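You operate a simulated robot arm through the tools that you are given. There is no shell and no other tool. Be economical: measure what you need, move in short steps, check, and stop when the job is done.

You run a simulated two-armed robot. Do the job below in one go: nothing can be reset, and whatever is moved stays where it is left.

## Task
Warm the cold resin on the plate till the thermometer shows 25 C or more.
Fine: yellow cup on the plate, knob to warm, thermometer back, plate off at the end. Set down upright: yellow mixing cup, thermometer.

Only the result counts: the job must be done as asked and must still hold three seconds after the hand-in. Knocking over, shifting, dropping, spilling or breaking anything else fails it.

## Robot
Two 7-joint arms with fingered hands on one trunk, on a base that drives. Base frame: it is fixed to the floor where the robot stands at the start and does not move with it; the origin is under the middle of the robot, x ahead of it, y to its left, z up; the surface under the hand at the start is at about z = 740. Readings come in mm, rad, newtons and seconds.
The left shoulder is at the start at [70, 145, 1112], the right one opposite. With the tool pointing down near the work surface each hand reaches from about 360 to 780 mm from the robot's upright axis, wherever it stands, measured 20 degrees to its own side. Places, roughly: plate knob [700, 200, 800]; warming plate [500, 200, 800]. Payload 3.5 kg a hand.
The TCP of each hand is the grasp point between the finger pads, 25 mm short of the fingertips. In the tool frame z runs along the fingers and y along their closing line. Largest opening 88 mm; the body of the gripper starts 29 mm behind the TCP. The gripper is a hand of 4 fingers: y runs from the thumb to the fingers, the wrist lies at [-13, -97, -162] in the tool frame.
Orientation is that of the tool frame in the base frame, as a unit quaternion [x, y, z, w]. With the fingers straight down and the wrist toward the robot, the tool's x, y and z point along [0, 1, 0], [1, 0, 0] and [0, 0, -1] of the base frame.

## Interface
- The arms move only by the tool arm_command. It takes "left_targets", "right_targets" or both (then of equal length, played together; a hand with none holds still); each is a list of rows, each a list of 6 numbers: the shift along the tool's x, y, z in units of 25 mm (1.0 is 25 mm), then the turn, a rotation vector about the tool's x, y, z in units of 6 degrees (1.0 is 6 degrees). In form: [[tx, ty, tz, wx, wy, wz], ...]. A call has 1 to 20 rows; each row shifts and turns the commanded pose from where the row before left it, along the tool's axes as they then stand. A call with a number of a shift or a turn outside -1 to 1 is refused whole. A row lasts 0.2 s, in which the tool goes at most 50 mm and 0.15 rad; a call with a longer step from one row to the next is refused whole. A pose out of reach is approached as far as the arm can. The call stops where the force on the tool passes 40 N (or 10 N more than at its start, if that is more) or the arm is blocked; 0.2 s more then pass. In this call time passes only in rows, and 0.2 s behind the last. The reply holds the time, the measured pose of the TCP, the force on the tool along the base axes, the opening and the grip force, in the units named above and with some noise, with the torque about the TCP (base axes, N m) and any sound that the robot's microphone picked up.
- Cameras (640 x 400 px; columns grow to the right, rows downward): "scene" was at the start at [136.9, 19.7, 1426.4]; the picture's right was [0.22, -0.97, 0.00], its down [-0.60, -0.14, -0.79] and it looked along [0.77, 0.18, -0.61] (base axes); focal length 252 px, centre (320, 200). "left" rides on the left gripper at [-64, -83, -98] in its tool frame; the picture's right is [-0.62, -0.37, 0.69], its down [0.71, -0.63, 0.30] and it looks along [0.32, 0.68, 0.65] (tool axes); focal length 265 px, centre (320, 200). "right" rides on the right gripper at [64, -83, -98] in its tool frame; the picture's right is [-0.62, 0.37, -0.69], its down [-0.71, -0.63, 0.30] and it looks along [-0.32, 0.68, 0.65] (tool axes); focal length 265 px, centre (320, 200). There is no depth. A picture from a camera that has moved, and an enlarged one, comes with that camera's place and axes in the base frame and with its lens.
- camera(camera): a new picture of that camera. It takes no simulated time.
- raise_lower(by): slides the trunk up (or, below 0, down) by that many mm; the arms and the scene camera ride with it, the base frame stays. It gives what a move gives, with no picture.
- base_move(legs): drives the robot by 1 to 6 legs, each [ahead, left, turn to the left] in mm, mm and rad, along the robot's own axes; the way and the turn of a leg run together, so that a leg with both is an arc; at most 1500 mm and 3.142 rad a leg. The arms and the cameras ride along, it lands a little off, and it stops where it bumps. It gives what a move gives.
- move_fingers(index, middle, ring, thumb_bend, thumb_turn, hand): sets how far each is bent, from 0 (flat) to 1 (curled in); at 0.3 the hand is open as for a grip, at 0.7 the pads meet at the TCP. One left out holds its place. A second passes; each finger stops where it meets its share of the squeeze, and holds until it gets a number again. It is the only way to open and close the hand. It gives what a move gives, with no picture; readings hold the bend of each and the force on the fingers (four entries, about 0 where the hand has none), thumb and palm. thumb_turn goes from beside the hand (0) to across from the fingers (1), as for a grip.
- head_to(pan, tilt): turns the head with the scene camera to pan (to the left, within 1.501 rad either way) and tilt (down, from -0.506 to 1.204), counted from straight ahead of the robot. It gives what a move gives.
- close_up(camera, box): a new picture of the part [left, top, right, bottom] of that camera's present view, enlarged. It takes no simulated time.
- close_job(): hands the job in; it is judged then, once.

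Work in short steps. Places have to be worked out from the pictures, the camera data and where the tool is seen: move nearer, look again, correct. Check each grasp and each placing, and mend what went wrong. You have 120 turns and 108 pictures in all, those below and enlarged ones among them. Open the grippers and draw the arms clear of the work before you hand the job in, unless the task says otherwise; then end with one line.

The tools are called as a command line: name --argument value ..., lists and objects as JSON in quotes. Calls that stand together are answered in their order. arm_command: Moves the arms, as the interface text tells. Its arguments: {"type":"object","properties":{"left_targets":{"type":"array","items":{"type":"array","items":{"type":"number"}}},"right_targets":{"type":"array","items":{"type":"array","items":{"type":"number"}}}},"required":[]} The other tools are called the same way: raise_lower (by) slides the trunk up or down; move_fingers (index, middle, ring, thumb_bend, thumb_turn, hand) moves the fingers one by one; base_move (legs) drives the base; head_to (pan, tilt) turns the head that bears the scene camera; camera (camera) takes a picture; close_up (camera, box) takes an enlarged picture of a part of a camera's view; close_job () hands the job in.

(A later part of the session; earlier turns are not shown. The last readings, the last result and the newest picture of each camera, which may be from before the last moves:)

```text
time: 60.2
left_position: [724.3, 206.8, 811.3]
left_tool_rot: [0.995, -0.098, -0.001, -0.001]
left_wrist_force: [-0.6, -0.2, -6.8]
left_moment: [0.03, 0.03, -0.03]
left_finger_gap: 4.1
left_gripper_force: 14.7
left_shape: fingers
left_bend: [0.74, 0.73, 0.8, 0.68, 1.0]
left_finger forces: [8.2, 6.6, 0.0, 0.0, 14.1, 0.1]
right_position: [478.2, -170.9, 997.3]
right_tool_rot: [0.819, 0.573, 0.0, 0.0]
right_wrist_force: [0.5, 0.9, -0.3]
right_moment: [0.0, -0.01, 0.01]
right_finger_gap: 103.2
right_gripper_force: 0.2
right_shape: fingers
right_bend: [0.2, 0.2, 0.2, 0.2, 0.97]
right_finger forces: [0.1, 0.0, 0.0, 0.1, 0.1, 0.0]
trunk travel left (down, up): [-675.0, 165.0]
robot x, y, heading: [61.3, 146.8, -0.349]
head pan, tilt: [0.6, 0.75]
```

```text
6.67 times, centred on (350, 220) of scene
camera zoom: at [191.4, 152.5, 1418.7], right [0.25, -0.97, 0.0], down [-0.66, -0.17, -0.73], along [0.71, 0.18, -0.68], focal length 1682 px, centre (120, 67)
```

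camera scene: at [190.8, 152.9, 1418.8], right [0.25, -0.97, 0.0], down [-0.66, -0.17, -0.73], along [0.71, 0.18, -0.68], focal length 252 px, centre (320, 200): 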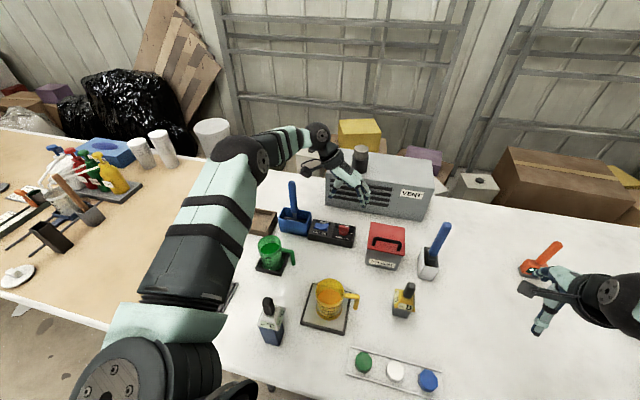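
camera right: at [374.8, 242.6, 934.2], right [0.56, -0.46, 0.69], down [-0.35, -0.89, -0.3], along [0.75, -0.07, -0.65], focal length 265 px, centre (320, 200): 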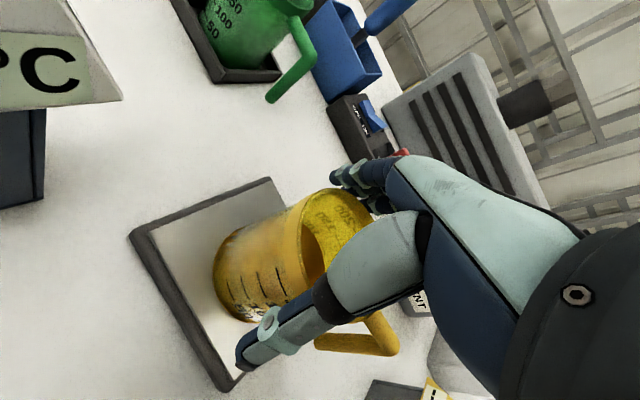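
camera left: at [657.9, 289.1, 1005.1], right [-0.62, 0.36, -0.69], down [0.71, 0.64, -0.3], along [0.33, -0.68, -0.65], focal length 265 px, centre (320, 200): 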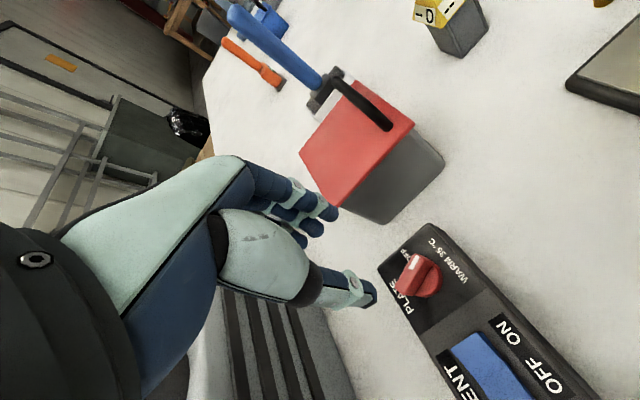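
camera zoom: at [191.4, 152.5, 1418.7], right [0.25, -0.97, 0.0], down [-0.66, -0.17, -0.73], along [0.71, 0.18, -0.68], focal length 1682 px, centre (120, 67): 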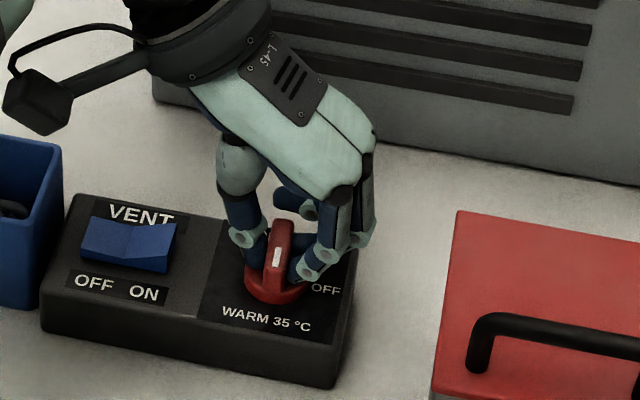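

The pointer now aims at WARM. Release, lift, and check.

move_fingers --hand "left" --index 0.5 --middle 0.5 --ring 0.5 --thumb_bend 0.5

arm_command --left_targets '[[0, 0, -0.5, 0, 0, 0], [0, 0, -0.8, 0, 0, 0], [0, 0, -0.8, 0, 0, 0], [0, 0, -0.8, 0, 0, 0], [0, 0, -0.9, 0, 0, 0], [0, 0, -0.9, 0, 0, 0], [0, 0, -0.9, 0, 0, 0]]'

close_up --camera "scene" --box '[320, 205, 370, 245]'

close_up --camera "scene" --box '[250, 260, 370, 350]'

```text
time: 61.2
left_position: [725.2, 206.5, 812.7]
left_tool_rot: [0.995, -0.097, 0.0, 0.0]
left_wrist_force: [0.1, 0.2, 0.4]
left_moment: [0.02, 0.05, 0.03]
left_finger_gap: 40.9
left_gripper_force: 0.0
left_shape: fingers
left_bend: [0.5, 0.5, 0.5, 0.5, 1.0]
left_finger forces: [0.0, 0.0, 0.0, 0.0, 0.0, 0.1]
right_position: [478.6, -169.5, 998.4]
right_tool_rot: [0.819, 0.574, 0.0, 0.0]
right_wrist_force: [-0.4, 0.0, 0.0]
right_moment: [-0.04, 0.01, 0.02]
right_finger_gap: 103.1
right_gripper_force: 0.1
right_shape: fingers
right_bend: [0.2, 0.2, 0.2, 0.2, 0.97]
right_finger forces: [0.0, 0.0, 0.0, 0.1, 0.0, 0.0]
trunk travel left (down, up): [-675.0, 165.0]
robot x, y, heading: [59.8, 147.9, -0.349]
head pan, tilt: [0.6, 0.75]
```

```text
time: 62.9
left_position: [723.4, 205.7, 950.9]
left_tool_rot: [0.995, -0.098, 0.0, 0.0]
left_wrist_force: [-0.2, -0.1, 0.2]
left_moment: [0.01, -0.02, -0.03]
left_finger_gap: 41.0
left_gripper_force: 0.0
left_shape: fingers
left_bend: [0.5, 0.5, 0.5, 0.5, 1.0]
left_finger forces: [0.0, 0.1, 0.0, 0.0, 0.0, 0.0]
right_position: [476.6, -169.4, 998.7]
right_tool_rot: [0.819, 0.574, 0.0, -0.001]
right_wrist_force: [-1.0, -0.1, 0.0]
right_moment: [0.04, 0.01, -0.01]
right_finger_gap: 103.5
right_gripper_force: 0.0
right_shape: fingers
right_bend: [0.2, 0.2, 0.2, 0.2, 0.97]
right_finger forces: [0.0, 0.0, 0.1, 0.1, 0.1, 0.0]
trunk travel left (down, up): [-675.0, 165.0]
robot x, y, heading: [60.1, 151.1, -0.347]
head pan, tilt: [0.6, 0.75]
```

```text
10.00 times, centred on (345, 225) of scene
camera zoom: at [189.5, 152.6, 1418.9], right [0.25, -0.97, 0.0], down [-0.66, -0.17, -0.73], along [0.71, 0.18, -0.68], focal length 2522 px, centre (70, -50)
```

zoom: 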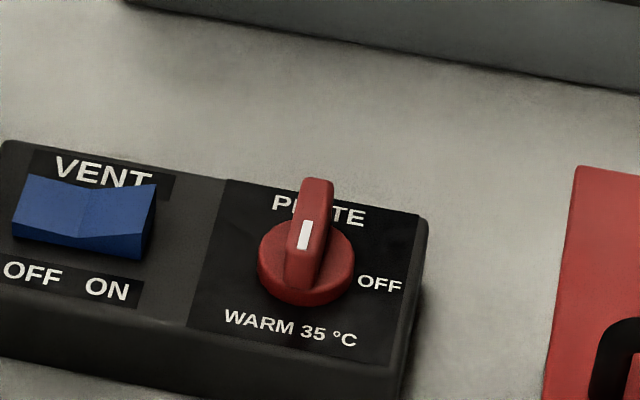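

```text
4.44 times, centred on (310, 305) of scene
camera zoom: at [189.5, 152.6, 1418.9], right [0.25, -0.97, 0.0], down [-0.66, -0.17, -0.73], along [0.71, 0.18, -0.68], focal length 1121 px, centre (364, -267)
```

zoom: 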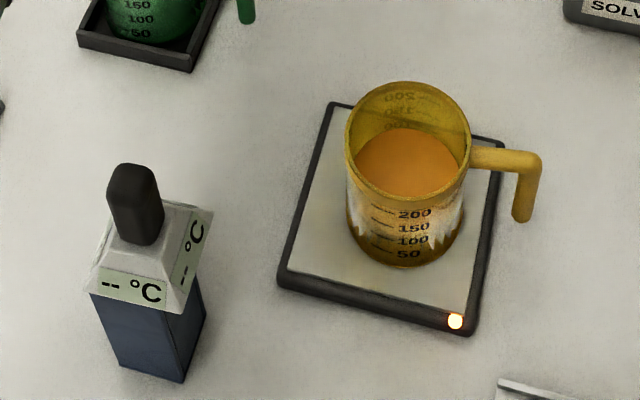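

The plate's lamp is lit and the pointer is on WARM. Raise the left hand and unwind the wrist, then drive back to the starting line for the thermometer.

arm_command --left_targets '[[0, 0, -1, 0, 0, 0], [0, 0, -1, 0, 0, 0], [0, 0, -1, 0, 0, -1], [0, 0, -1, 0, 0, -1], [0, 0, -1, 0, 0, -1], [0, 0, -1, 0, 0, -1], [0, 0, 0, 0, 0, -1], [0, 0, 0, 0, 0, -1], [0, 0, 0, 0, 0, -1], [0, 0, 0, 0, 0, -1], [0, 0, 0, 0, 0, -1], [0, 0, 0, 0, 0, -1], [0, 0, 0, 0, 0, -1], [0, 0, 0, 0, 0, -1], [0, 0, 0, 0, 0, -1], [0, 0, 0, 0, 0, -0.5]]'

base_move --legs '[[0, 0, 0.35], [-60, 0, 0]]'

head_to --pan 0.3 --tilt 0.85

camera --camera "scene"

```text
time: 66.2
left_position: [725.2, 206.2, 1103.1]
left_tool_rot: [0.819, 0.573, 0.0, 0.001]
left_wrist_force: [-0.2, -0.7, -0.1]
left_moment: [-0.03, 0.03, -0.01]
left_finger_gap: 41.3
left_gripper_force: 0.1
left_shape: fingers
left_bend: [0.5, 0.5, 0.5, 0.5, 1.0]
left_finger forces: [0.0, 0.0, 0.0, 0.0, 0.0, 0.1]
right_position: [477.4, -170.6, 998.4]
right_tool_rot: [0.819, 0.574, -0.001, 0.0]
right_wrist_force: [1.0, -0.4, -0.8]
right_moment: [-0.04, 0.03, 0.01]
right_finger_gap: 103.3
right_gripper_force: 0.0
right_shape: fingers
right_bend: [0.2, 0.2, 0.2, 0.2, 0.97]
right_finger forces: [0.1, 0.0, 0.1, 0.0, 0.0, 0.0]
trunk travel left (down, up): [-675.0, 165.0]
robot x, y, heading: [59.4, 146.7, -0.352]
head pan, tilt: [0.6, 0.75]
```

```text
time: 68.3
left_position: [609.4, 429.7, 1099.5]
left_tool_rot: [0.709, 0.706, -0.001, -0.001]
left_wrist_force: [-0.6, -0.6, -0.2]
left_moment: [0.03, -0.01, 0.01]
left_finger_gap: 41.1
left_gripper_force: 0.1
left_shape: fingers
left_bend: [0.5, 0.5, 0.5, 0.5, 1.0]
left_finger forces: [0.0, 0.0, 0.0, 0.1, 0.0, 0.0]
right_position: [505.5, -9.4, 996.5]
right_tool_rot: [0.708, 0.706, -0.002, -0.002]
right_wrist_force: [-0.1, 0.1, -0.5]
right_moment: [0.0, 0.0, 0.0]
right_finger_gap: 103.5
right_gripper_force: 0.2
right_shape: fingers
right_bend: [0.2, 0.2, 0.2, 0.2, 0.97]
right_finger forces: [0.0, 0.1, 0.1, 0.0, 0.0, 0.0]
trunk travel left (down, up): [-675.0, 165.0]
robot x, y, heading: [2.4, 150.6, -0.007]
head pan, tilt: [0.6, 0.75]
```

```text
time: 69.1
left_position: [605.6, 429.1, 1102.3]
left_tool_rot: [0.709, 0.705, 0.0, 0.0]
left_wrist_force: [-0.2, -0.1, -0.4]
left_moment: [-0.04, -0.02, 0.0]
left_finger_gap: 41.0
left_gripper_force: 0.0
left_shape: fingers
left_bend: [0.5, 0.5, 0.5, 0.5, 1.0]
left_finger forces: [0.1, 0.0, 0.1, 0.0, 0.0, 0.0]
right_position: [501.1, -9.4, 998.8]
right_tool_rot: [0.708, 0.707, 0.001, 0.0]
right_wrist_force: [0.4, 0.9, 0.1]
right_moment: [-0.01, -0.01, -0.04]
right_finger_gap: 103.7
right_gripper_force: 0.1
right_shape: fingers
right_bend: [0.2, 0.2, 0.2, 0.2, 0.97]
right_finger forces: [0.0, 0.0, 0.1, 0.0, 0.1, 0.1]
trunk travel left (down, up): [-675.0, 165.0]
robot x, y, heading: [3.2, 145.3, -0.005]
head pan, tilt: [0.3, 0.85]
```

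```text
47 pictures are left
camera scene: at [127.1, 172.5, 1411.0], right [0.29, -0.96, 0.0], down [-0.72, -0.22, -0.66], along [0.63, 0.19, -0.75], focal length 252 px, centre (320, 200)
```

scene: 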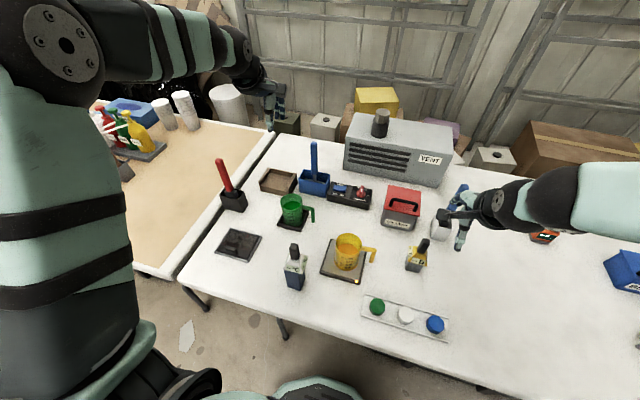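

Bring the left hand above the thermometer (est. [388,316], handle top ~z 925) and look with its camera.

arm_command --left_targets '[[-0.452, -0.872, 0.29, 0, 0, 0], [-0.452, -0.872, 0.29, 0, 0, 0], [-0.452, -0.872, 0.29, 0, 0, 0], [-0.452, -0.872, 0.29, 0, 0, 0], [-0.452, -0.872, 0.29, 0, 0, 0], [-0.452, -0.872, 0.29, 0, 0, 0], [-0.452, -0.872, 0.29, 0, 0, 0], [-0.452, -0.872, 0.29, 0, 0, 0], [-0.452, -0.872, 0.29, 0, 0, 0], [-0.452, -0.872, 0.29, 0, 0, 0]]'

camera --camera "left"

close_up --camera "scene" --box '[250, 220, 350, 300]'

```text
time: 71.3
left_position: [413.5, 337.0, 1002.7]
left_tool_rot: [0.707, 0.707, -0.006, 0.006]
left_wrist_force: [0.2, -0.2, 0.5]
left_moment: [-0.01, -0.03, -0.02]
left_finger_gap: 40.9
left_gripper_force: 0.1
left_shape: fingers
left_bend: [0.5, 0.5, 0.5, 0.5, 1.0]
left_finger forces: [0.0, 0.1, 0.0, 0.0, 0.0, 0.0]
left hand out of reach, approached as far as the arm can: row 8, 9, 10
right_position: [501.3, -8.0, 998.0]
right_tool_rot: [0.708, 0.706, 0.0, 0.0]
right_wrist_force: [-0.3, 0.0, 0.2]
right_moment: [-0.01, 0.01, 0.0]
right_finger_gap: 103.4
right_gripper_force: 0.1
right_shape: fingers
right_bend: [0.2, 0.2, 0.2, 0.2, 0.97]
right_finger forces: [0.1, 0.0, 0.1, 0.0, 0.1, 0.0]
trunk travel left (down, up): [-675.0, 165.0]
robot x, y, heading: [2.2, 147.9, -0.005]
head pan, tilt: [0.3, 0.85]
```

```text
46 pictures are left
camera left: at [330.7, 274.8, 1102.4], right [-0.37, -0.63, -0.68], down [-0.63, 0.71, -0.32], along [0.68, 0.31, -0.66], focal length 265 px, centre (320, 200)
```

left: 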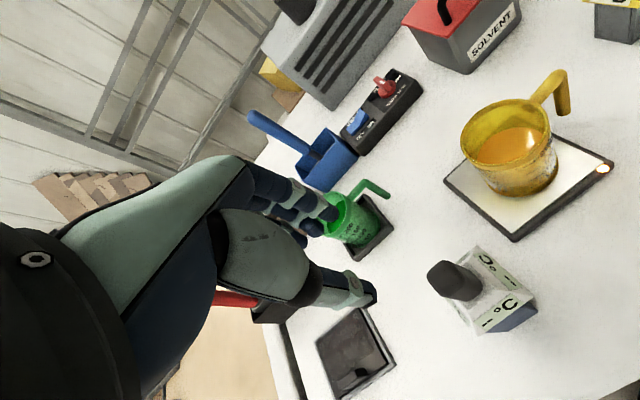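

```text
5.00 times, centred on (300, 260) of scene
camera zoom: at [127.8, 172.1, 1410.9], right [0.29, -0.96, 0.0], down [-0.72, -0.22, -0.66], along [0.63, 0.19, -0.75], focal length 1261 px, centre (420, -100)
```

zoom: 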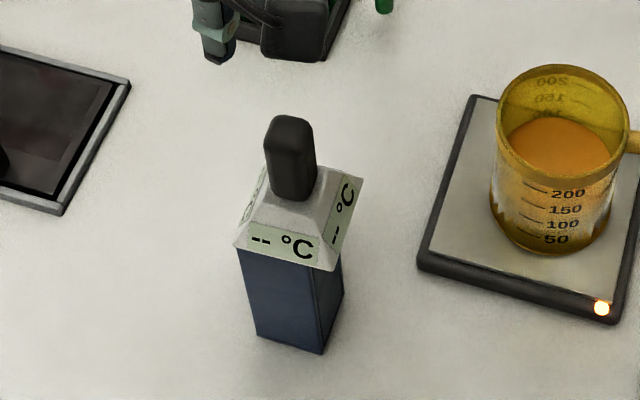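

The thermometer is too near the robot for the arm; handle top is around [384,311,~930]. Back the robot off by 100 mm, then approach.

base_move --legs '[[-100, 0, 0]]'

arm_command --left_targets '[[-0.5, 0.71, -0.2, 0, 0, 0], [-0.5, 0.71, -0.2, 0, 0, 0], [0, 0.71, 0, 0, 0, 0], [0, 0.71, 0, 0, 0, 0]]'

camera --camera "left"

```text
time: 72.5
left_position: [315.9, 336.6, 1003.2]
left_tool_rot: [0.709, 0.705, -0.005, 0.005]
left_wrist_force: [0.3, -0.5, 0.3]
left_moment: [-0.01, 0.0, 0.0]
left_finger_gap: 41.1
left_gripper_force: 0.0
left_shape: fingers
left_bend: [0.5, 0.5, 0.5, 0.5, 1.0]
left_finger forces: [0.1, 0.0, 0.0, 0.0, 0.0, 0.0]
right_position: [402.9, -8.0, 997.5]
right_tool_rot: [0.708, 0.706, 0.0, 0.0]
right_wrist_force: [-0.5, 0.7, -0.5]
right_moment: [-0.02, 0.01, 0.0]
right_finger_gap: 103.6
right_gripper_force: 0.0
right_shape: fingers
right_bend: [0.2, 0.2, 0.2, 0.2, 0.97]
right_finger forces: [0.0, 0.0, 0.1, 0.0, 0.1, 0.0]
trunk travel left (down, up): [-675.0, 165.0]
robot x, y, heading: [-97.8, 149.7, -0.01]
head pan, tilt: [0.3, 0.85]
```

```text
time: 73.5
left_position: [386.9, 310.4, 1013.2]
left_tool_rot: [0.709, 0.705, -0.005, 0.005]
left_wrist_force: [0.4, -0.9, -1.2]
left_moment: [-0.01, 0.03, -0.03]
left_finger_gap: 40.6
left_gripper_force: 0.0
left_shape: fingers
left_bend: [0.5, 0.5, 0.5, 0.5, 1.0]
left_finger forces: [0.1, 0.0, 0.0, 0.0, 0.0, 0.0]
right_position: [403.6, -8.2, 996.5]
right_tool_rot: [0.708, 0.706, -0.001, -0.002]
right_wrist_force: [-0.8, -1.1, -0.4]
right_moment: [-0.02, -0.02, -0.06]
right_finger_gap: 103.3
right_gripper_force: 0.1
right_shape: fingers
right_bend: [0.2, 0.2, 0.2, 0.2, 0.97]
right_finger forces: [0.0, 0.0, 0.1, 0.1, 0.0, 0.0]
trunk travel left (down, up): [-675.0, 165.0]
robot x, y, heading: [-100.1, 151.7, -0.004]
head pan, tilt: [0.3, 0.85]
```

```text
44 pictures are left
camera left: at [303.7, 248.8, 1112.6], right [-0.37, -0.63, -0.68], down [-0.63, 0.71, -0.31], along [0.69, 0.31, -0.66], focal length 265 px, centre (320, 200)
```

left: 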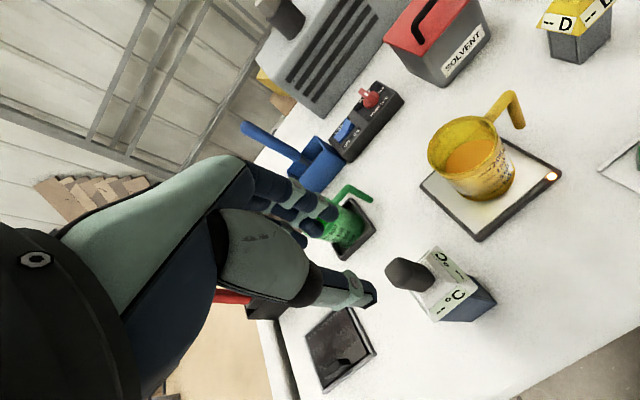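

Handle axis is about [382,309], from z≈885 to 930. Shift 5 mm and descend partway, then check.

arm_command --left_targets '[[-0.05, -0.2, 0.7, 0, 0, 0], [0, 0, 0.8, 0, 0, 0], [0, 0, 0.7, 0, 0, 0]]'

camera --camera "left"

close_up --camera "scene" --box '[270, 160, 390, 250]'

```text
time: 74.2
left_position: [382.5, 309.4, 958.3]
left_tool_rot: [0.709, 0.705, -0.005, 0.007]
left_wrist_force: [-0.4, 0.7, 0.7]
left_moment: [0.0, -0.04, -0.03]
left_finger_gap: 40.9
left_gripper_force: 0.1
left_shape: fingers
left_bend: [0.5, 0.5, 0.5, 0.5, 1.0]
left_finger forces: [0.0, 0.0, 0.1, 0.0, 0.1, 0.1]
right_position: [402.2, -8.2, 998.8]
right_tool_rot: [0.709, 0.705, 0.001, 0.0]
right_wrist_force: [0.8, -0.1, -0.1]
right_moment: [0.05, 0.01, 0.01]
right_finger_gap: 103.2
right_gripper_force: 0.1
right_shape: fingers
right_bend: [0.2, 0.2, 0.2, 0.2, 0.97]
right_finger forces: [0.1, 0.0, 0.1, 0.0, 0.0, 0.1]
trunk travel left (down, up): [-675.0, 165.0]
robot x, y, heading: [-98.4, 148.9, -0.006]
head pan, tilt: [0.3, 0.85]
```

```text
43 pictures are left
camera left: at [298.0, 246.7, 1058.1], right [-0.37, -0.63, -0.68], down [-0.63, 0.71, -0.32], along [0.69, 0.31, -0.66], focal length 265 px, centre (320, 200)
```

left: 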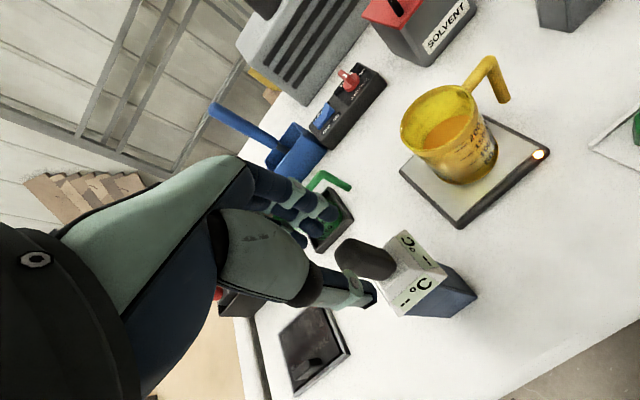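

```text
4.44 times, centred on (330, 205) of scene
camera zoom: at [29.2, 172.6, 1410.9], right [0.29, -0.96, 0.0], down [-0.72, -0.22, -0.66], along [0.63, 0.19, -0.75], focal length 1121 px, centre (276, 178)
```

zoom: 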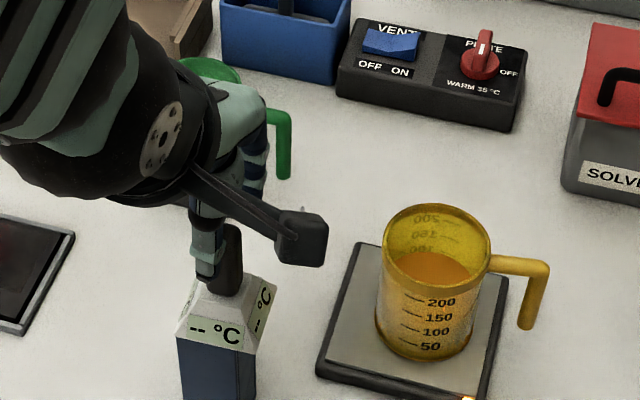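

Consistent: the handle sits between thumb and fingers. Descend to TCP z≈912 and close gently.

arm_command --left_targets '[[-0.05, 0, 0.6, 0, 0, 0], [0, 0, 0.6, 0, 0, 0], [0, 0, 0.65, 0, 0, 0]]'

move_fingers --hand "left" --index 0.75 --middle 0.75 --ring 0.75 --thumb_bend 0.75

camera --camera "left"

close_up --camera "scene" --box '[270, 160, 390, 250]'

```text
time: 75.0
left_position: [383.3, 306.7, 911.8]
left_tool_rot: [0.709, 0.705, -0.004, 0.006]
left_wrist_force: [0.6, 0.4, 0.1]
left_moment: [-0.01, 0.01, 0.0]
left_finger_gap: 41.1
left_gripper_force: 0.0
left_shape: fingers
left_bend: [0.5, 0.5, 0.5, 0.5, 1.0]
left_finger forces: [0.0, 0.0, 0.0, 0.1, 0.1, 0.0]
right_position: [402.0, -8.4, 997.7]
right_tool_rot: [0.709, 0.706, 0.0, -0.001]
right_wrist_force: [0.1, -0.1, 0.3]
right_moment: [0.02, 0.02, 0.01]
right_finger_gap: 103.4
right_gripper_force: 0.0
right_shape: fingers
right_bend: [0.2, 0.2, 0.2, 0.2, 0.97]
right_finger forces: [0.1, 0.0, 0.1, 0.0, 0.0, 0.0]
trunk travel left (down, up): [-675.0, 165.0]
robot x, y, heading: [-100.9, 149.6, -0.009]
head pan, tilt: [0.3, 0.85]
```

```text
time: 76.0
left_position: [382.8, 306.2, 911.9]
left_tool_rot: [0.709, 0.706, -0.005, 0.007]
left_wrist_force: [-1.0, 0.3, -0.6]
left_moment: [-0.02, 0.04, 0.0]
left_finger_gap: 4.8
left_gripper_force: 14.6
left_shape: fingers
left_bend: [0.74, 0.72, 0.75, 0.64, 1.0]
left_finger forces: [6.4, 9.7, 1.4, 0.1, 12.4, 0.0]
right_position: [403.2, -9.1, 996.7]
right_tool_rot: [0.709, 0.706, -0.001, 0.0]
right_wrist_force: [-0.5, 0.0, -0.5]
right_moment: [-0.01, -0.03, -0.02]
right_finger_gap: 103.2
right_gripper_force: 0.1
right_shape: fingers
right_bend: [0.2, 0.2, 0.2, 0.2, 0.97]
right_finger forces: [0.0, 0.1, 0.1, 0.0, 0.2, 0.0]
trunk travel left (down, up): [-675.0, 165.0]
robot x, y, heading: [-96.6, 150.9, -0.0]
head pan, tilt: [0.3, 0.85]
```

```text
41 pictures are left
camera left: at [298.1, 244.6, 1012.5], right [-0.37, -0.63, -0.68], down [-0.63, 0.71, -0.32], along [0.69, 0.31, -0.66], focal length 265 px, centre (320, 200)
```

left: 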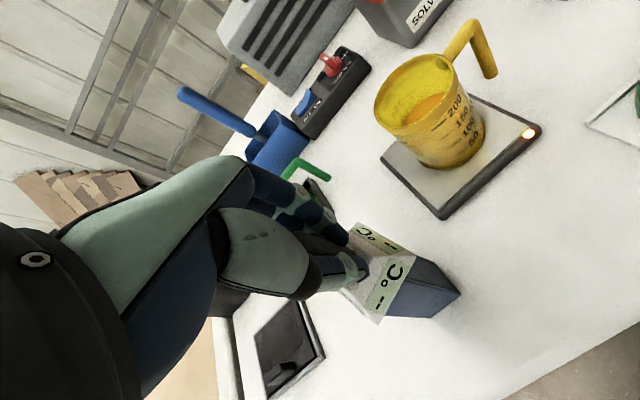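

```text
4.44 times, centred on (330, 205) of scene
camera zoom: at [29.1, 172.6, 1410.8], right [0.29, -0.96, 0.0], down [-0.72, -0.22, -0.66], along [0.63, 0.19, -0.75], focal length 1121 px, centre (276, 178)
```

zoom: 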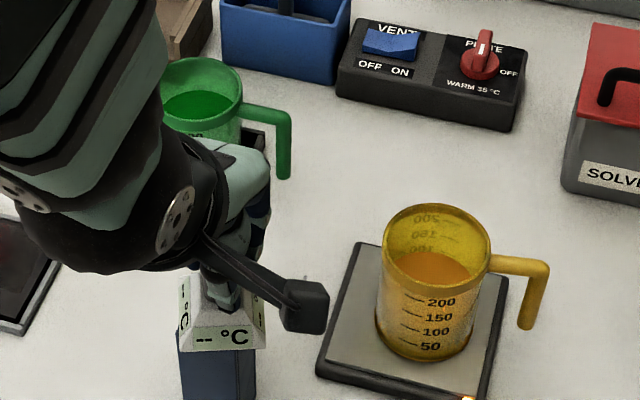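

The handle is held (15 N); the head turned slightly in the fingers. Reference pose for return: [383.0,306.4,911.9]. Lift straight up gently.

arm_command --left_targets '[[-0.007, 0, -0.4, 0, 0, 0], [-0.01, 0, -0.6, 0, 0, 0], [-0.017, 0, -1, 0, 0, 0], [-0.017, 0, -1, 0, 0, 0]]'

close_up --camera "scene" --box '[270, 160, 390, 250]'

camera --camera "left"

```text
time: 77.0
left_position: [381.1, 307.4, 988.5]
left_tool_rot: [0.709, 0.706, -0.005, 0.006]
left_wrist_force: [0.1, 0.5, -0.2]
left_moment: [-0.01, 0.04, -0.01]
left_finger_gap: 4.7
left_gripper_force: 15.7
left_shape: fingers
left_bend: [0.74, 0.64, 0.75, 0.64, 1.0]
left_finger forces: [6.1, 10.0, 1.4, 0.0, 12.4, 0.0]
right_position: [402.4, -8.5, 998.3]
right_tool_rot: [0.708, 0.706, 0.0, 0.0]
right_wrist_force: [1.4, -0.8, -0.2]
right_moment: [-0.02, 0.01, -0.01]
right_finger_gap: 103.5
right_gripper_force: 0.0
right_shape: fingers
right_bend: [0.2, 0.2, 0.2, 0.2, 0.97]
right_finger forces: [0.1, 0.0, 0.0, 0.0, 0.1, 0.1]
trunk travel left (down, up): [-675.0, 165.0]
robot x, y, heading: [-97.3, 147.8, -0.005]
head pan, tilt: [0.3, 0.85]
```

```text
4.44 times, centred on (330, 205) of scene
camera zoom: at [28.0, 172.6, 1410.9], right [0.29, -0.96, 0.0], down [-0.72, -0.22, -0.66], along [0.63, 0.19, -0.75], focal length 1121 px, centre (276, 178)
```

zoom: 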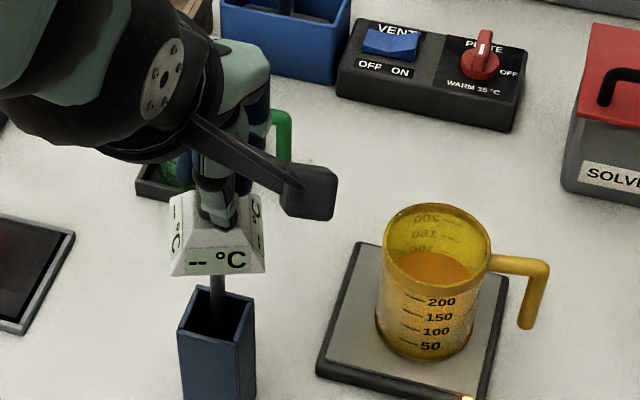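

```text
38 pictures are left
camera left: at [296.7, 244.2, 1087.7], right [-0.37, -0.63, -0.68], down [-0.63, 0.71, -0.32], along [0.69, 0.31, -0.66], focal length 265 px, centre (320, 200)
```

left: 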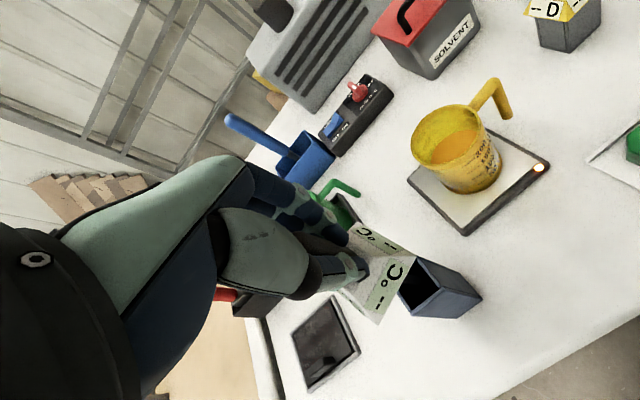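

The probe is a thin rod and the stand an open box, good. Raise 90 mm more until the tip clears and look.

arm_command --left_targets '[[-0.017, 0, -1, 0, 0, 0], [-0.017, 0, -1, 0, 0, 0], [-0.017, 0, -1, 0, 0, 0], [-0.01, 0, -0.6, 0, 0, 0]]'

camera --camera "scene"

```text
time: 78.0
left_position: [381.9, 304.9, 1069.2]
left_tool_rot: [0.709, 0.705, -0.004, 0.006]
left_wrist_force: [-0.3, 0.1, -0.5]
left_moment: [-0.03, 0.0, -0.01]
left_finger_gap: 4.6
left_gripper_force: 15.5
left_shape: fingers
left_bend: [0.74, 0.64, 0.75, 0.64, 1.0]
left_finger forces: [6.2, 9.9, 1.7, 0.1, 12.1, 0.0]
left hand out of reach, approached as far as the arm can: row 3
right_position: [401.8, -9.0, 998.2]
right_tool_rot: [0.708, 0.706, 0.0, 0.001]
right_wrist_force: [0.2, 0.4, 0.8]
right_moment: [-0.02, -0.01, -0.01]
right_finger_gap: 103.6
right_gripper_force: 0.2
right_shape: fingers
right_bend: [0.2, 0.2, 0.2, 0.2, 0.97]
right_finger forces: [0.1, 0.1, 0.0, 0.0, 0.1, 0.1]
trunk travel left (down, up): [-675.0, 165.0]
robot x, y, heading: [-100.4, 151.0, -0.003]
head pan, tilt: [0.3, 0.85]
```

```text
37 pictures are left
camera scene: at [28.5, 172.8, 1410.9], right [0.29, -0.96, 0.0], down [-0.72, -0.22, -0.66], along [0.63, 0.19, -0.75], focal length 252 px, centre (320, 200)
```

scene: 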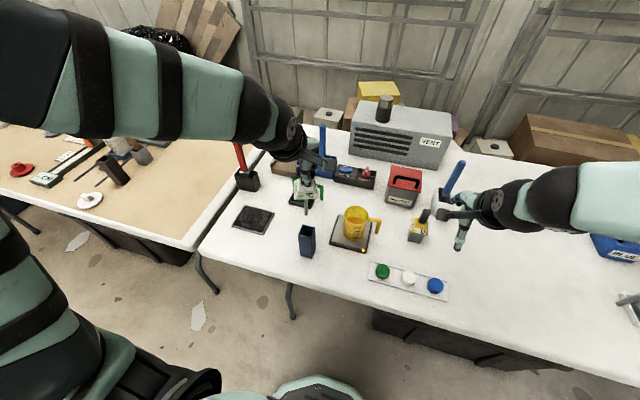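

The tip is free at about z=922 (147 mm below the TCP). Cup axis ≈ [475,206], rim ≈ z 852. Move over the cup at this height.

arm_command --left_targets '[[-0.4, 0.37, 0, 0, 0, 0], [-0.8, 0.744, 0, 0, 0, 0], [-0.8, 0.744, 0, 0, 0, 0], [-0.8, 0.744, 0, 0, 0, 0], [-0.8, 0.744, 0, 0, 0, 0], [-0.4, 0.37, 0, 0, 0, 0]]'

close_up --camera "scene" --box '[280, 130, 420, 260]'

camera --camera "left"

```text
time: 79.5
left_position: [474.6, 204.5, 1069.4]
left_tool_rot: [0.709, 0.705, -0.006, 0.005]
left_wrist_force: [-0.4, -0.1, -0.4]
left_moment: [0.0, 0.02, -0.04]
left_finger_gap: 4.3
left_gripper_force: 14.8
left_shape: fingers
left_bend: [0.74, 0.64, 0.75, 0.64, 1.0]
left_finger forces: [5.9, 9.8, 1.7, 0.0, 11.8, 0.0]
right_position: [403.3, -8.9, 998.1]
right_tool_rot: [0.708, 0.707, 0.0, 0.0]
right_wrist_force: [-0.6, 0.4, 0.2]
right_moment: [-0.02, -0.01, 0.0]
right_finger_gap: 103.3
right_gripper_force: 0.1
right_shape: fingers
right_bend: [0.2, 0.2, 0.2, 0.2, 0.97]
right_finger forces: [0.0, 0.0, 0.1, 0.0, 0.0, 0.1]
trunk travel left (down, up): [-675.0, 165.0]
robot x, y, heading: [-100.4, 148.5, -0.008]
head pan, tilt: [0.3, 0.85]
```

```text
3.08 times, centred on (350, 195) of scene
camera zoom: at [29.4, 172.4, 1410.8], right [0.29, -0.96, 0.0], down [-0.72, -0.22, -0.66], along [0.63, 0.19, -0.75], focal length 776 px, centre (228, 215)
```

zoom: 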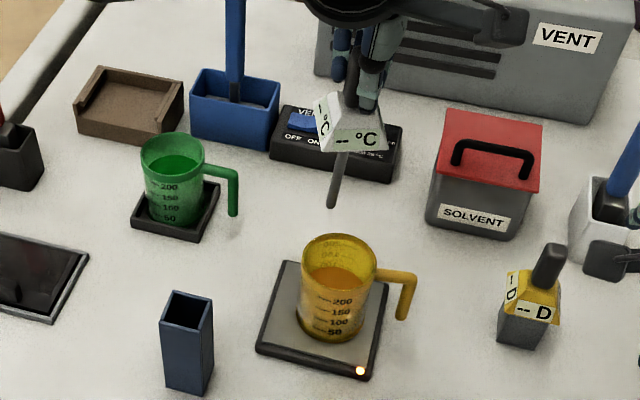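

```text
35 pictures are left
camera left: at [391.1, 141.4, 1170.2], right [-0.37, -0.63, -0.68], down [-0.63, 0.71, -0.32], along [0.69, 0.31, -0.66], focal length 265 px, centre (320, 200)
```

left: 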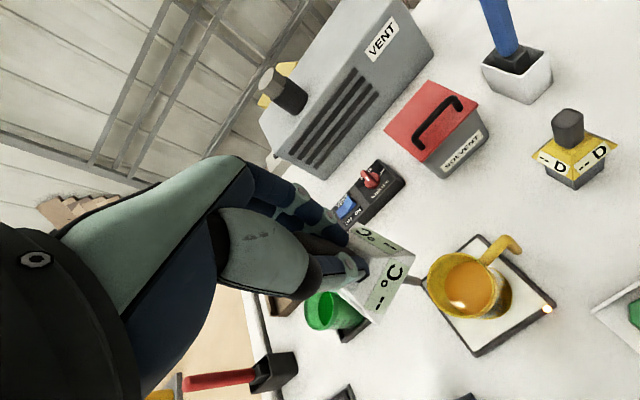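

The probe hangs tilted ~4°, its tip at about [465,211,933], while the cup opening is centred near [473,198]. Shift (+8,-13) and lower 55 mm to just above the rim, then check.

arm_command --left_targets '[[-0.52, 0.32, 0, 0, 0, 0], [0, 0, 0.8, 0, 0, 0], [0, 0, 0.8, 0, 0, 0], [0, 0, 0.6, 0, 0, 0]]'

close_up --camera "scene" --box '[310, 150, 410, 250]'

close_up --camera "left" --box '[340, 180, 540, 340]'

```text
time: 80.5
left_position: [483.4, 189.5, 1015.3]
left_tool_rot: [0.709, 0.705, -0.005, 0.006]
left_wrist_force: [0.1, 0.5, -0.9]
left_moment: [-0.01, 0.03, -0.01]
left_finger_gap: 4.1
left_gripper_force: 14.3
left_shape: fingers
left_bend: [0.74, 0.64, 0.75, 0.64, 1.0]
left_finger forces: [5.6, 9.6, 1.7, 0.0, 11.9, 0.0]
right_position: [402.3, -9.8, 998.2]
right_tool_rot: [0.709, 0.706, 0.0, -0.001]
right_wrist_force: [0.0, 0.2, 0.2]
right_moment: [-0.01, 0.03, 0.02]
right_finger_gap: 103.6
right_gripper_force: 0.0
right_shape: fingers
right_bend: [0.2, 0.2, 0.2, 0.2, 0.97]
right_finger forces: [0.1, 0.1, 0.1, 0.0, 0.0, 0.1]
trunk travel left (down, up): [-675.0, 165.0]
robot x, y, heading: [-96.9, 151.7, -0.005]
head pan, tilt: [0.3, 0.85]
```

```text
4.00 times, centred on (360, 200) of scene
camera zoom: at [29.7, 172.1, 1410.8], right [0.29, -0.96, 0.0], down [-0.72, -0.22, -0.66], along [0.63, 0.19, -0.75], focal length 1009 px, centre (160, 200)
```

zoom: 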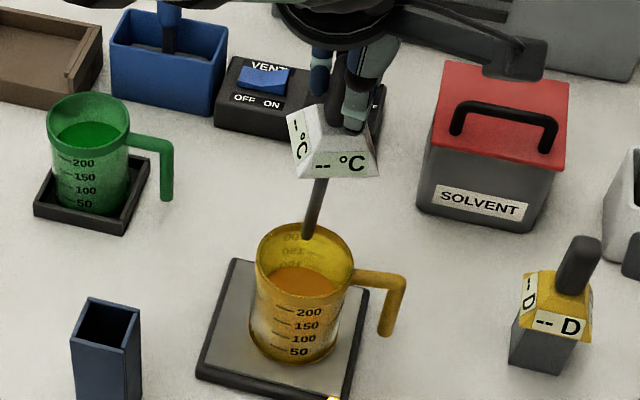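

```text
2.50 times, centred on (440, 260) of left
camera zoom: at [398.6, 127.9, 1115.2], right [-0.37, -0.63, -0.68], down [-0.63, 0.71, -0.32], along [0.69, 0.31, -0.66], focal length 664 px, centre (20, 50)
```

zoom: 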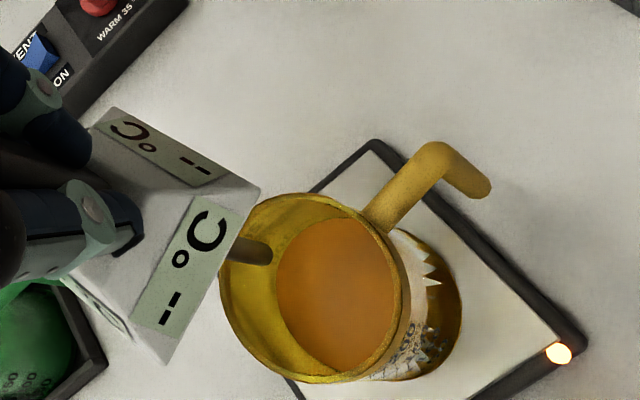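

The tip is lined up with the opening in both views. Lower 80 mm into the resin, watching force.

arm_command --left_targets '[[0, 0, 0.6, 0, 0, 0], [0, 0, 0.8, 0, 0, 0], [0, 0, 0.8, 0, 0, 0], [0, 0, 0.6, 0, 0, 0], [0, 0, 0.4, 0, 0, 0]]'

close_up --camera "scene" --box '[310, 150, 410, 250]'

close_up --camera "left" --box '[340, 140, 540, 300]'

```text
time: 81.7
left_position: [482.6, 189.8, 935.8]
left_tool_rot: [0.709, 0.705, -0.005, 0.007]
left_wrist_force: [0.8, 0.5, -1.0]
left_moment: [-0.01, -0.03, -0.01]
left_finger_gap: 4.3
left_gripper_force: 14.0
left_shape: fingers
left_bend: [0.74, 0.64, 0.75, 0.64, 1.0]
left_finger forces: [5.5, 9.8, 1.9, 0.0, 11.9, 0.0]
right_position: [402.5, -8.6, 997.5]
right_tool_rot: [0.709, 0.706, 0.0, 0.0]
right_wrist_force: [-0.4, -0.2, -0.3]
right_moment: [0.01, 0.01, 0.01]
right_finger_gap: 103.3
right_gripper_force: 0.1
right_shape: fingers
right_bend: [0.2, 0.2, 0.2, 0.2, 0.97]
right_finger forces: [0.0, 0.0, 0.0, 0.0, 0.1, 0.0]
trunk travel left (down, up): [-675.0, 165.0]
robot x, y, heading: [-97.6, 149.9, -0.006]
head pan, tilt: [0.3, 0.85]
```

```text
4.00 times, centred on (360, 200) of scene
camera zoom: at [29.4, 172.5, 1410.8], right [0.29, -0.96, 0.0], down [-0.72, -0.22, -0.66], along [0.63, 0.19, -0.75], focal length 1009 px, centre (160, 200)
```

zoom: 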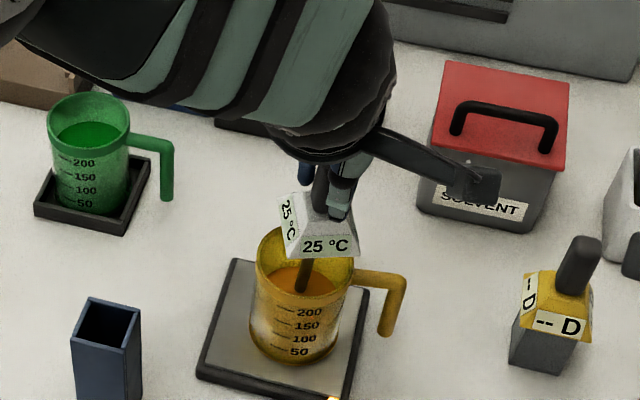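

```text
2.50 times, centred on (440, 220) of left
camera zoom: at [398.7, 127.3, 1035.9], right [-0.37, -0.63, -0.68], down [-0.63, 0.71, -0.32], along [0.69, 0.31, -0.66], focal length 664 px, centre (20, 150)
```

zoom: 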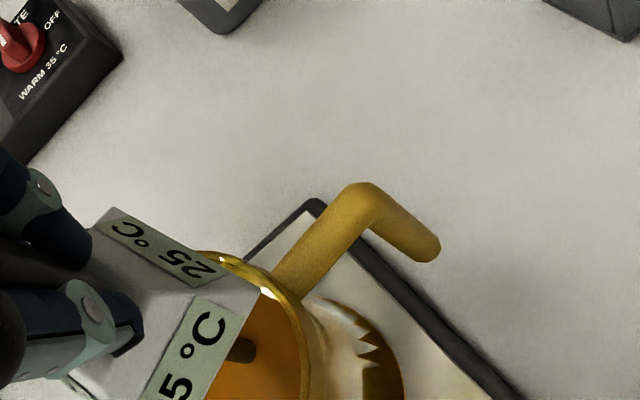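

It already reads 25 °C. Hold still for some seconds to gain margin, then read again.

arm_command --left_targets '[[0, 0, 0, 0, 0, 0], [0, 0, 0, 0, 0, 0], [0, 0, 0, 0, 0, 0], [0, 0, 0, 0, 0, 0], [0, 0, 0, 0, 0, 0], [0, 0, 0, 0, 0, 0], [0, 0, 0, 0, 0, 0], [0, 0, 0, 0, 0, 0], [0, 0, 0, 0, 0, 0], [0, 0, 0, 0, 0, 0], [0, 0, 0, 0, 0, 0], [0, 0, 0, 0, 0, 0], [0, 0, 0, 0, 0, 0], [0, 0, 0, 0, 0, 0], [0, 0, 0, 0, 0, 0], [0, 0, 0, 0, 0, 0], [0, 0, 0, 0, 0, 0], [0, 0, 0, 0, 0, 0], [0, 0, 0, 0, 0, 0], [0, 0, 0, 0, 0, 0]]'

arm_command --left_targets '[[0, 0, 0, 0, 0, 0], [0, 0, 0, 0, 0, 0], [0, 0, 0, 0, 0, 0], [0, 0, 0, 0, 0, 0], [0, 0, 0, 0, 0, 0], [0, 0, 0, 0, 0, 0], [0, 0, 0, 0, 0, 0], [0, 0, 0, 0, 0, 0], [0, 0, 0, 0, 0, 0], [0, 0, 0, 0, 0, 0], [0, 0, 0, 0, 0, 0], [0, 0, 0, 0, 0, 0], [0, 0, 0, 0, 0, 0], [0, 0, 0, 0, 0, 0], [0, 0, 0, 0, 0, 0], [0, 0, 0, 0, 0, 0], [0, 0, 0, 0, 0, 0], [0, 0, 0, 0, 0, 0], [0, 0, 0, 0, 0, 0], [0, 0, 0, 0, 0, 0]]'

close_up --camera "scene" --box '[330, 180, 390, 220]'

```text
time: 85.8
left_position: [482.7, 189.6, 936.6]
left_tool_rot: [0.708, 0.706, -0.005, 0.006]
left_wrist_force: [0.4, -0.4, 0.0]
left_moment: [0.01, 0.0, 0.02]
left_finger_gap: 4.4
left_gripper_force: 14.2
left_shape: fingers
left_bend: [0.74, 0.64, 0.75, 0.64, 1.0]
left_finger forces: [5.5, 9.7, 1.8, 0.0, 11.8, 0.0]
right_position: [402.9, -8.9, 997.1]
right_tool_rot: [0.709, 0.705, -0.001, 0.0]
right_wrist_force: [-1.0, -0.1, 0.6]
right_moment: [-0.01, 0.01, 0.02]
right_finger_gap: 103.6
right_gripper_force: 0.1
right_shape: fingers
right_bend: [0.2, 0.2, 0.2, 0.2, 0.97]
right_finger forces: [0.0, 0.0, 0.0, 0.0, 0.1, 0.0]
trunk travel left (down, up): [-675.0, 165.0]
robot x, y, heading: [-99.6, 148.8, -0.009]
head pan, tilt: [0.3, 0.85]
```

```text
time: 90.0
left_position: [482.6, 189.0, 936.7]
left_tool_rot: [0.709, 0.705, -0.005, 0.006]
left_wrist_force: [-0.1, 0.8, -0.3]
left_moment: [0.0, -0.05, 0.01]
left_finger_gap: 4.5
left_gripper_force: 13.9
left_shape: fingers
left_bend: [0.74, 0.64, 0.75, 0.64, 1.0]
left_finger forces: [5.5, 9.7, 1.8, 0.0, 11.8, 0.0]
right_position: [401.0, -8.8, 997.5]
right_tool_rot: [0.708, 0.706, 0.0, 0.001]
right_wrist_force: [0.9, -0.3, 0.4]
right_moment: [0.01, 0.01, 0.0]
right_finger_gap: 103.5
right_gripper_force: 0.1
right_shape: fingers
right_bend: [0.2, 0.2, 0.2, 0.2, 0.97]
right_finger forces: [0.0, 0.0, 0.0, 0.1, 0.1, 0.0]
trunk travel left (down, up): [-675.0, 165.0]
robot x, y, heading: [-97.5, 153.0, -0.001]
head pan, tilt: [0.3, 0.85]
```

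```text
10.00 times, centred on (360, 200) of scene
camera zoom: at [29.1, 172.5, 1410.8], right [0.29, -0.96, 0.0], down [-0.72, -0.22, -0.66], along [0.63, 0.19, -0.75], focal length 2522 px, centre (-80, 200)
```

zoom: 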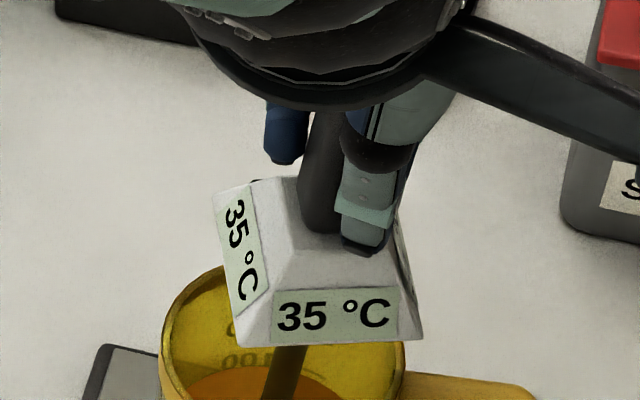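

35 °C. Withdraw the probe straight up, and correct its tilt (about 4°) by turning the hand slightly once clear.

arm_command --left_targets '[[-0.01, 0, -0.6, 0, 0, 0], [-0.015, 0, -0.9, 0, 0, 0], [-0.015, 0, -0.9, 0, 0, 0], [-0.015, 0, -0.9, 0, 0, 0], [-0.015, 0, -0.9, 0, 0, 0], [-0.015, 0, -0.9, 0, 0, 0], [0, 0, -0.2, -0.63, -0.42, 0], [0, 0, 0, 0, 0, 0]]'

close_up --camera "scene" --box '[310, 130, 410, 230]'

close_up --camera "left" --box '[340, 200, 540, 340]'

```text
time: 91.8
left_position: [481.7, 188.4, 1070.1]
left_tool_rot: [0.708, 0.704, 0.003, 0.045]
left_wrist_force: [-0.3, 0.0, -1.3]
left_moment: [0.0, 0.02, 0.04]
left_finger_gap: 4.3
left_gripper_force: 14.3
left_shape: fingers
left_bend: [0.74, 0.64, 0.75, 0.64, 1.0]
left_finger forces: [5.4, 9.6, 2.0, 0.0, 11.7, 0.0]
right_position: [403.3, -8.6, 997.3]
right_tool_rot: [0.708, 0.706, 0.0, 0.0]
right_wrist_force: [1.2, -0.3, -0.3]
right_moment: [0.01, 0.0, 0.0]
right_finger_gap: 103.4
right_gripper_force: 0.1
right_shape: fingers
right_bend: [0.2, 0.2, 0.2, 0.2, 0.97]
right_finger forces: [0.1, 0.0, 0.0, 0.0, 0.0, 0.0]
trunk travel left (down, up): [-675.0, 165.0]
robot x, y, heading: [-96.0, 148.3, -0.005]
head pan, tilt: [0.3, 0.85]
```

```text
4.00 times, centred on (360, 180) of scene
camera zoom: at [29.4, 172.2, 1410.8], right [0.29, -0.96, 0.0], down [-0.72, -0.22, -0.66], along [0.63, 0.19, -0.75], focal length 1009 px, centre (160, 280)
```

zoom: 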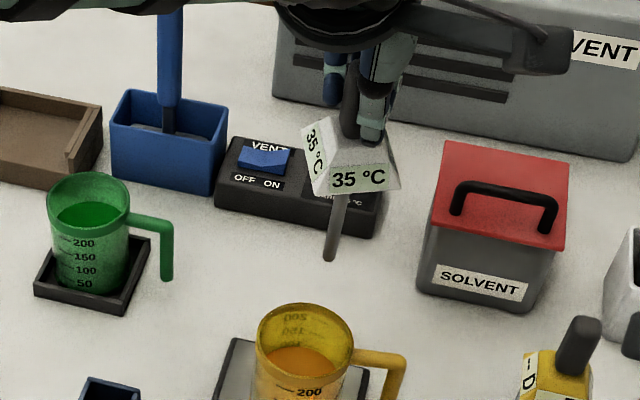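

```text
2.86 times, centred on (440, 270) of left
camera zoom: at [391.9, 131.3, 1165.8], right [-0.33, -0.66, -0.68], down [-0.6, 0.7, -0.39], along [0.73, 0.28, -0.62], focal length 758 px, centre (-23, 0)
```

zoom: 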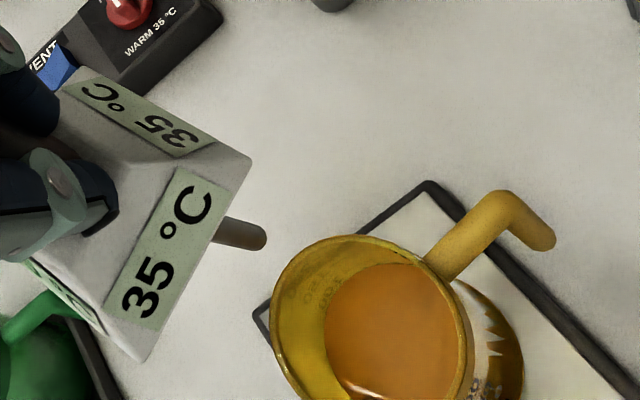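

The probe now hangs vertical within a couple of degrees. Move back above the stand (target TCP ≈ [382,305]).

arm_command --left_targets '[[0.5, -0.44, -0.06, 0, 0, 0], [0.8, -0.69, -0.09, 0, 0, 0], [0.8, -0.69, -0.09, 0, 0, 0], [0.8, -0.69, -0.09, 0, 0, 0], [0.8, -0.69, -0.09, 0, 0, 0], [0.8, -0.69, -0.09, 0, 0, 0], [0.14, -0.11, 0, 0, 0, 0]]'

close_up --camera "scene" --box '[260, 160, 360, 260]'

close_up --camera "left" --box '[340, 200, 540, 340]'

```text
time: 93.5
left_position: [383.3, 306.6, 1067.3]
left_tool_rot: [0.709, 0.704, 0.002, 0.045]
left_wrist_force: [-1.6, -0.3, -0.9]
left_moment: [-0.01, -0.04, -0.01]
left_finger_gap: 4.1
left_gripper_force: 14.1
left_shape: fingers
left_bend: [0.74, 0.64, 0.75, 0.64, 1.0]
left_finger forces: [5.5, 9.5, 2.0, 0.1, 11.5, 0.0]
right_position: [402.0, -7.3, 996.6]
right_tool_rot: [0.708, 0.706, -0.001, -0.001]
right_wrist_force: [0.9, -0.3, -0.2]
right_moment: [0.0, 0.02, 0.02]
right_finger_gap: 103.4
right_gripper_force: 0.1
right_shape: fingers
right_bend: [0.2, 0.2, 0.2, 0.2, 0.97]
right_finger forces: [0.1, 0.0, 0.1, 0.0, 0.0, 0.0]
trunk travel left (down, up): [-675.0, 165.0]
robot x, y, heading: [-101.5, 148.8, -0.002]
head pan, tilt: [0.3, 0.85]
```

```text
4.00 times, centred on (310, 210) of scene
camera zoom: at [29.6, 172.8, 1410.8], right [0.29, -0.96, 0.0], down [-0.72, -0.22, -0.66], along [0.63, 0.19, -0.75], focal length 1009 px, centre (360, 160)
```

zoom: 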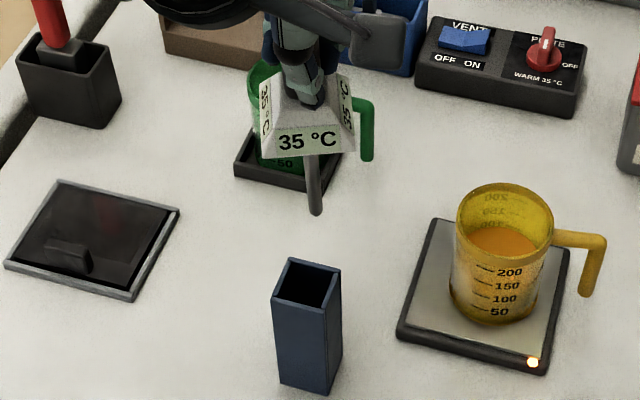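

```text
2.86 times, centred on (440, 270) of left
camera zoom: at [292.0, 248.5, 1164.0], right [-0.33, -0.66, -0.68], down [-0.6, 0.7, -0.39], along [0.73, 0.28, -0.62], focal length 758 px, centre (-23, 0)
```

zoom: 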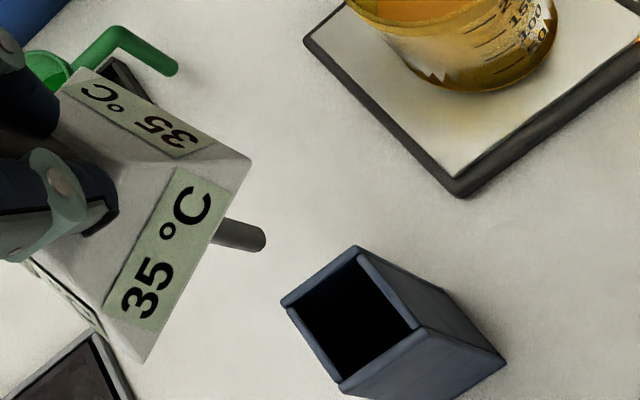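

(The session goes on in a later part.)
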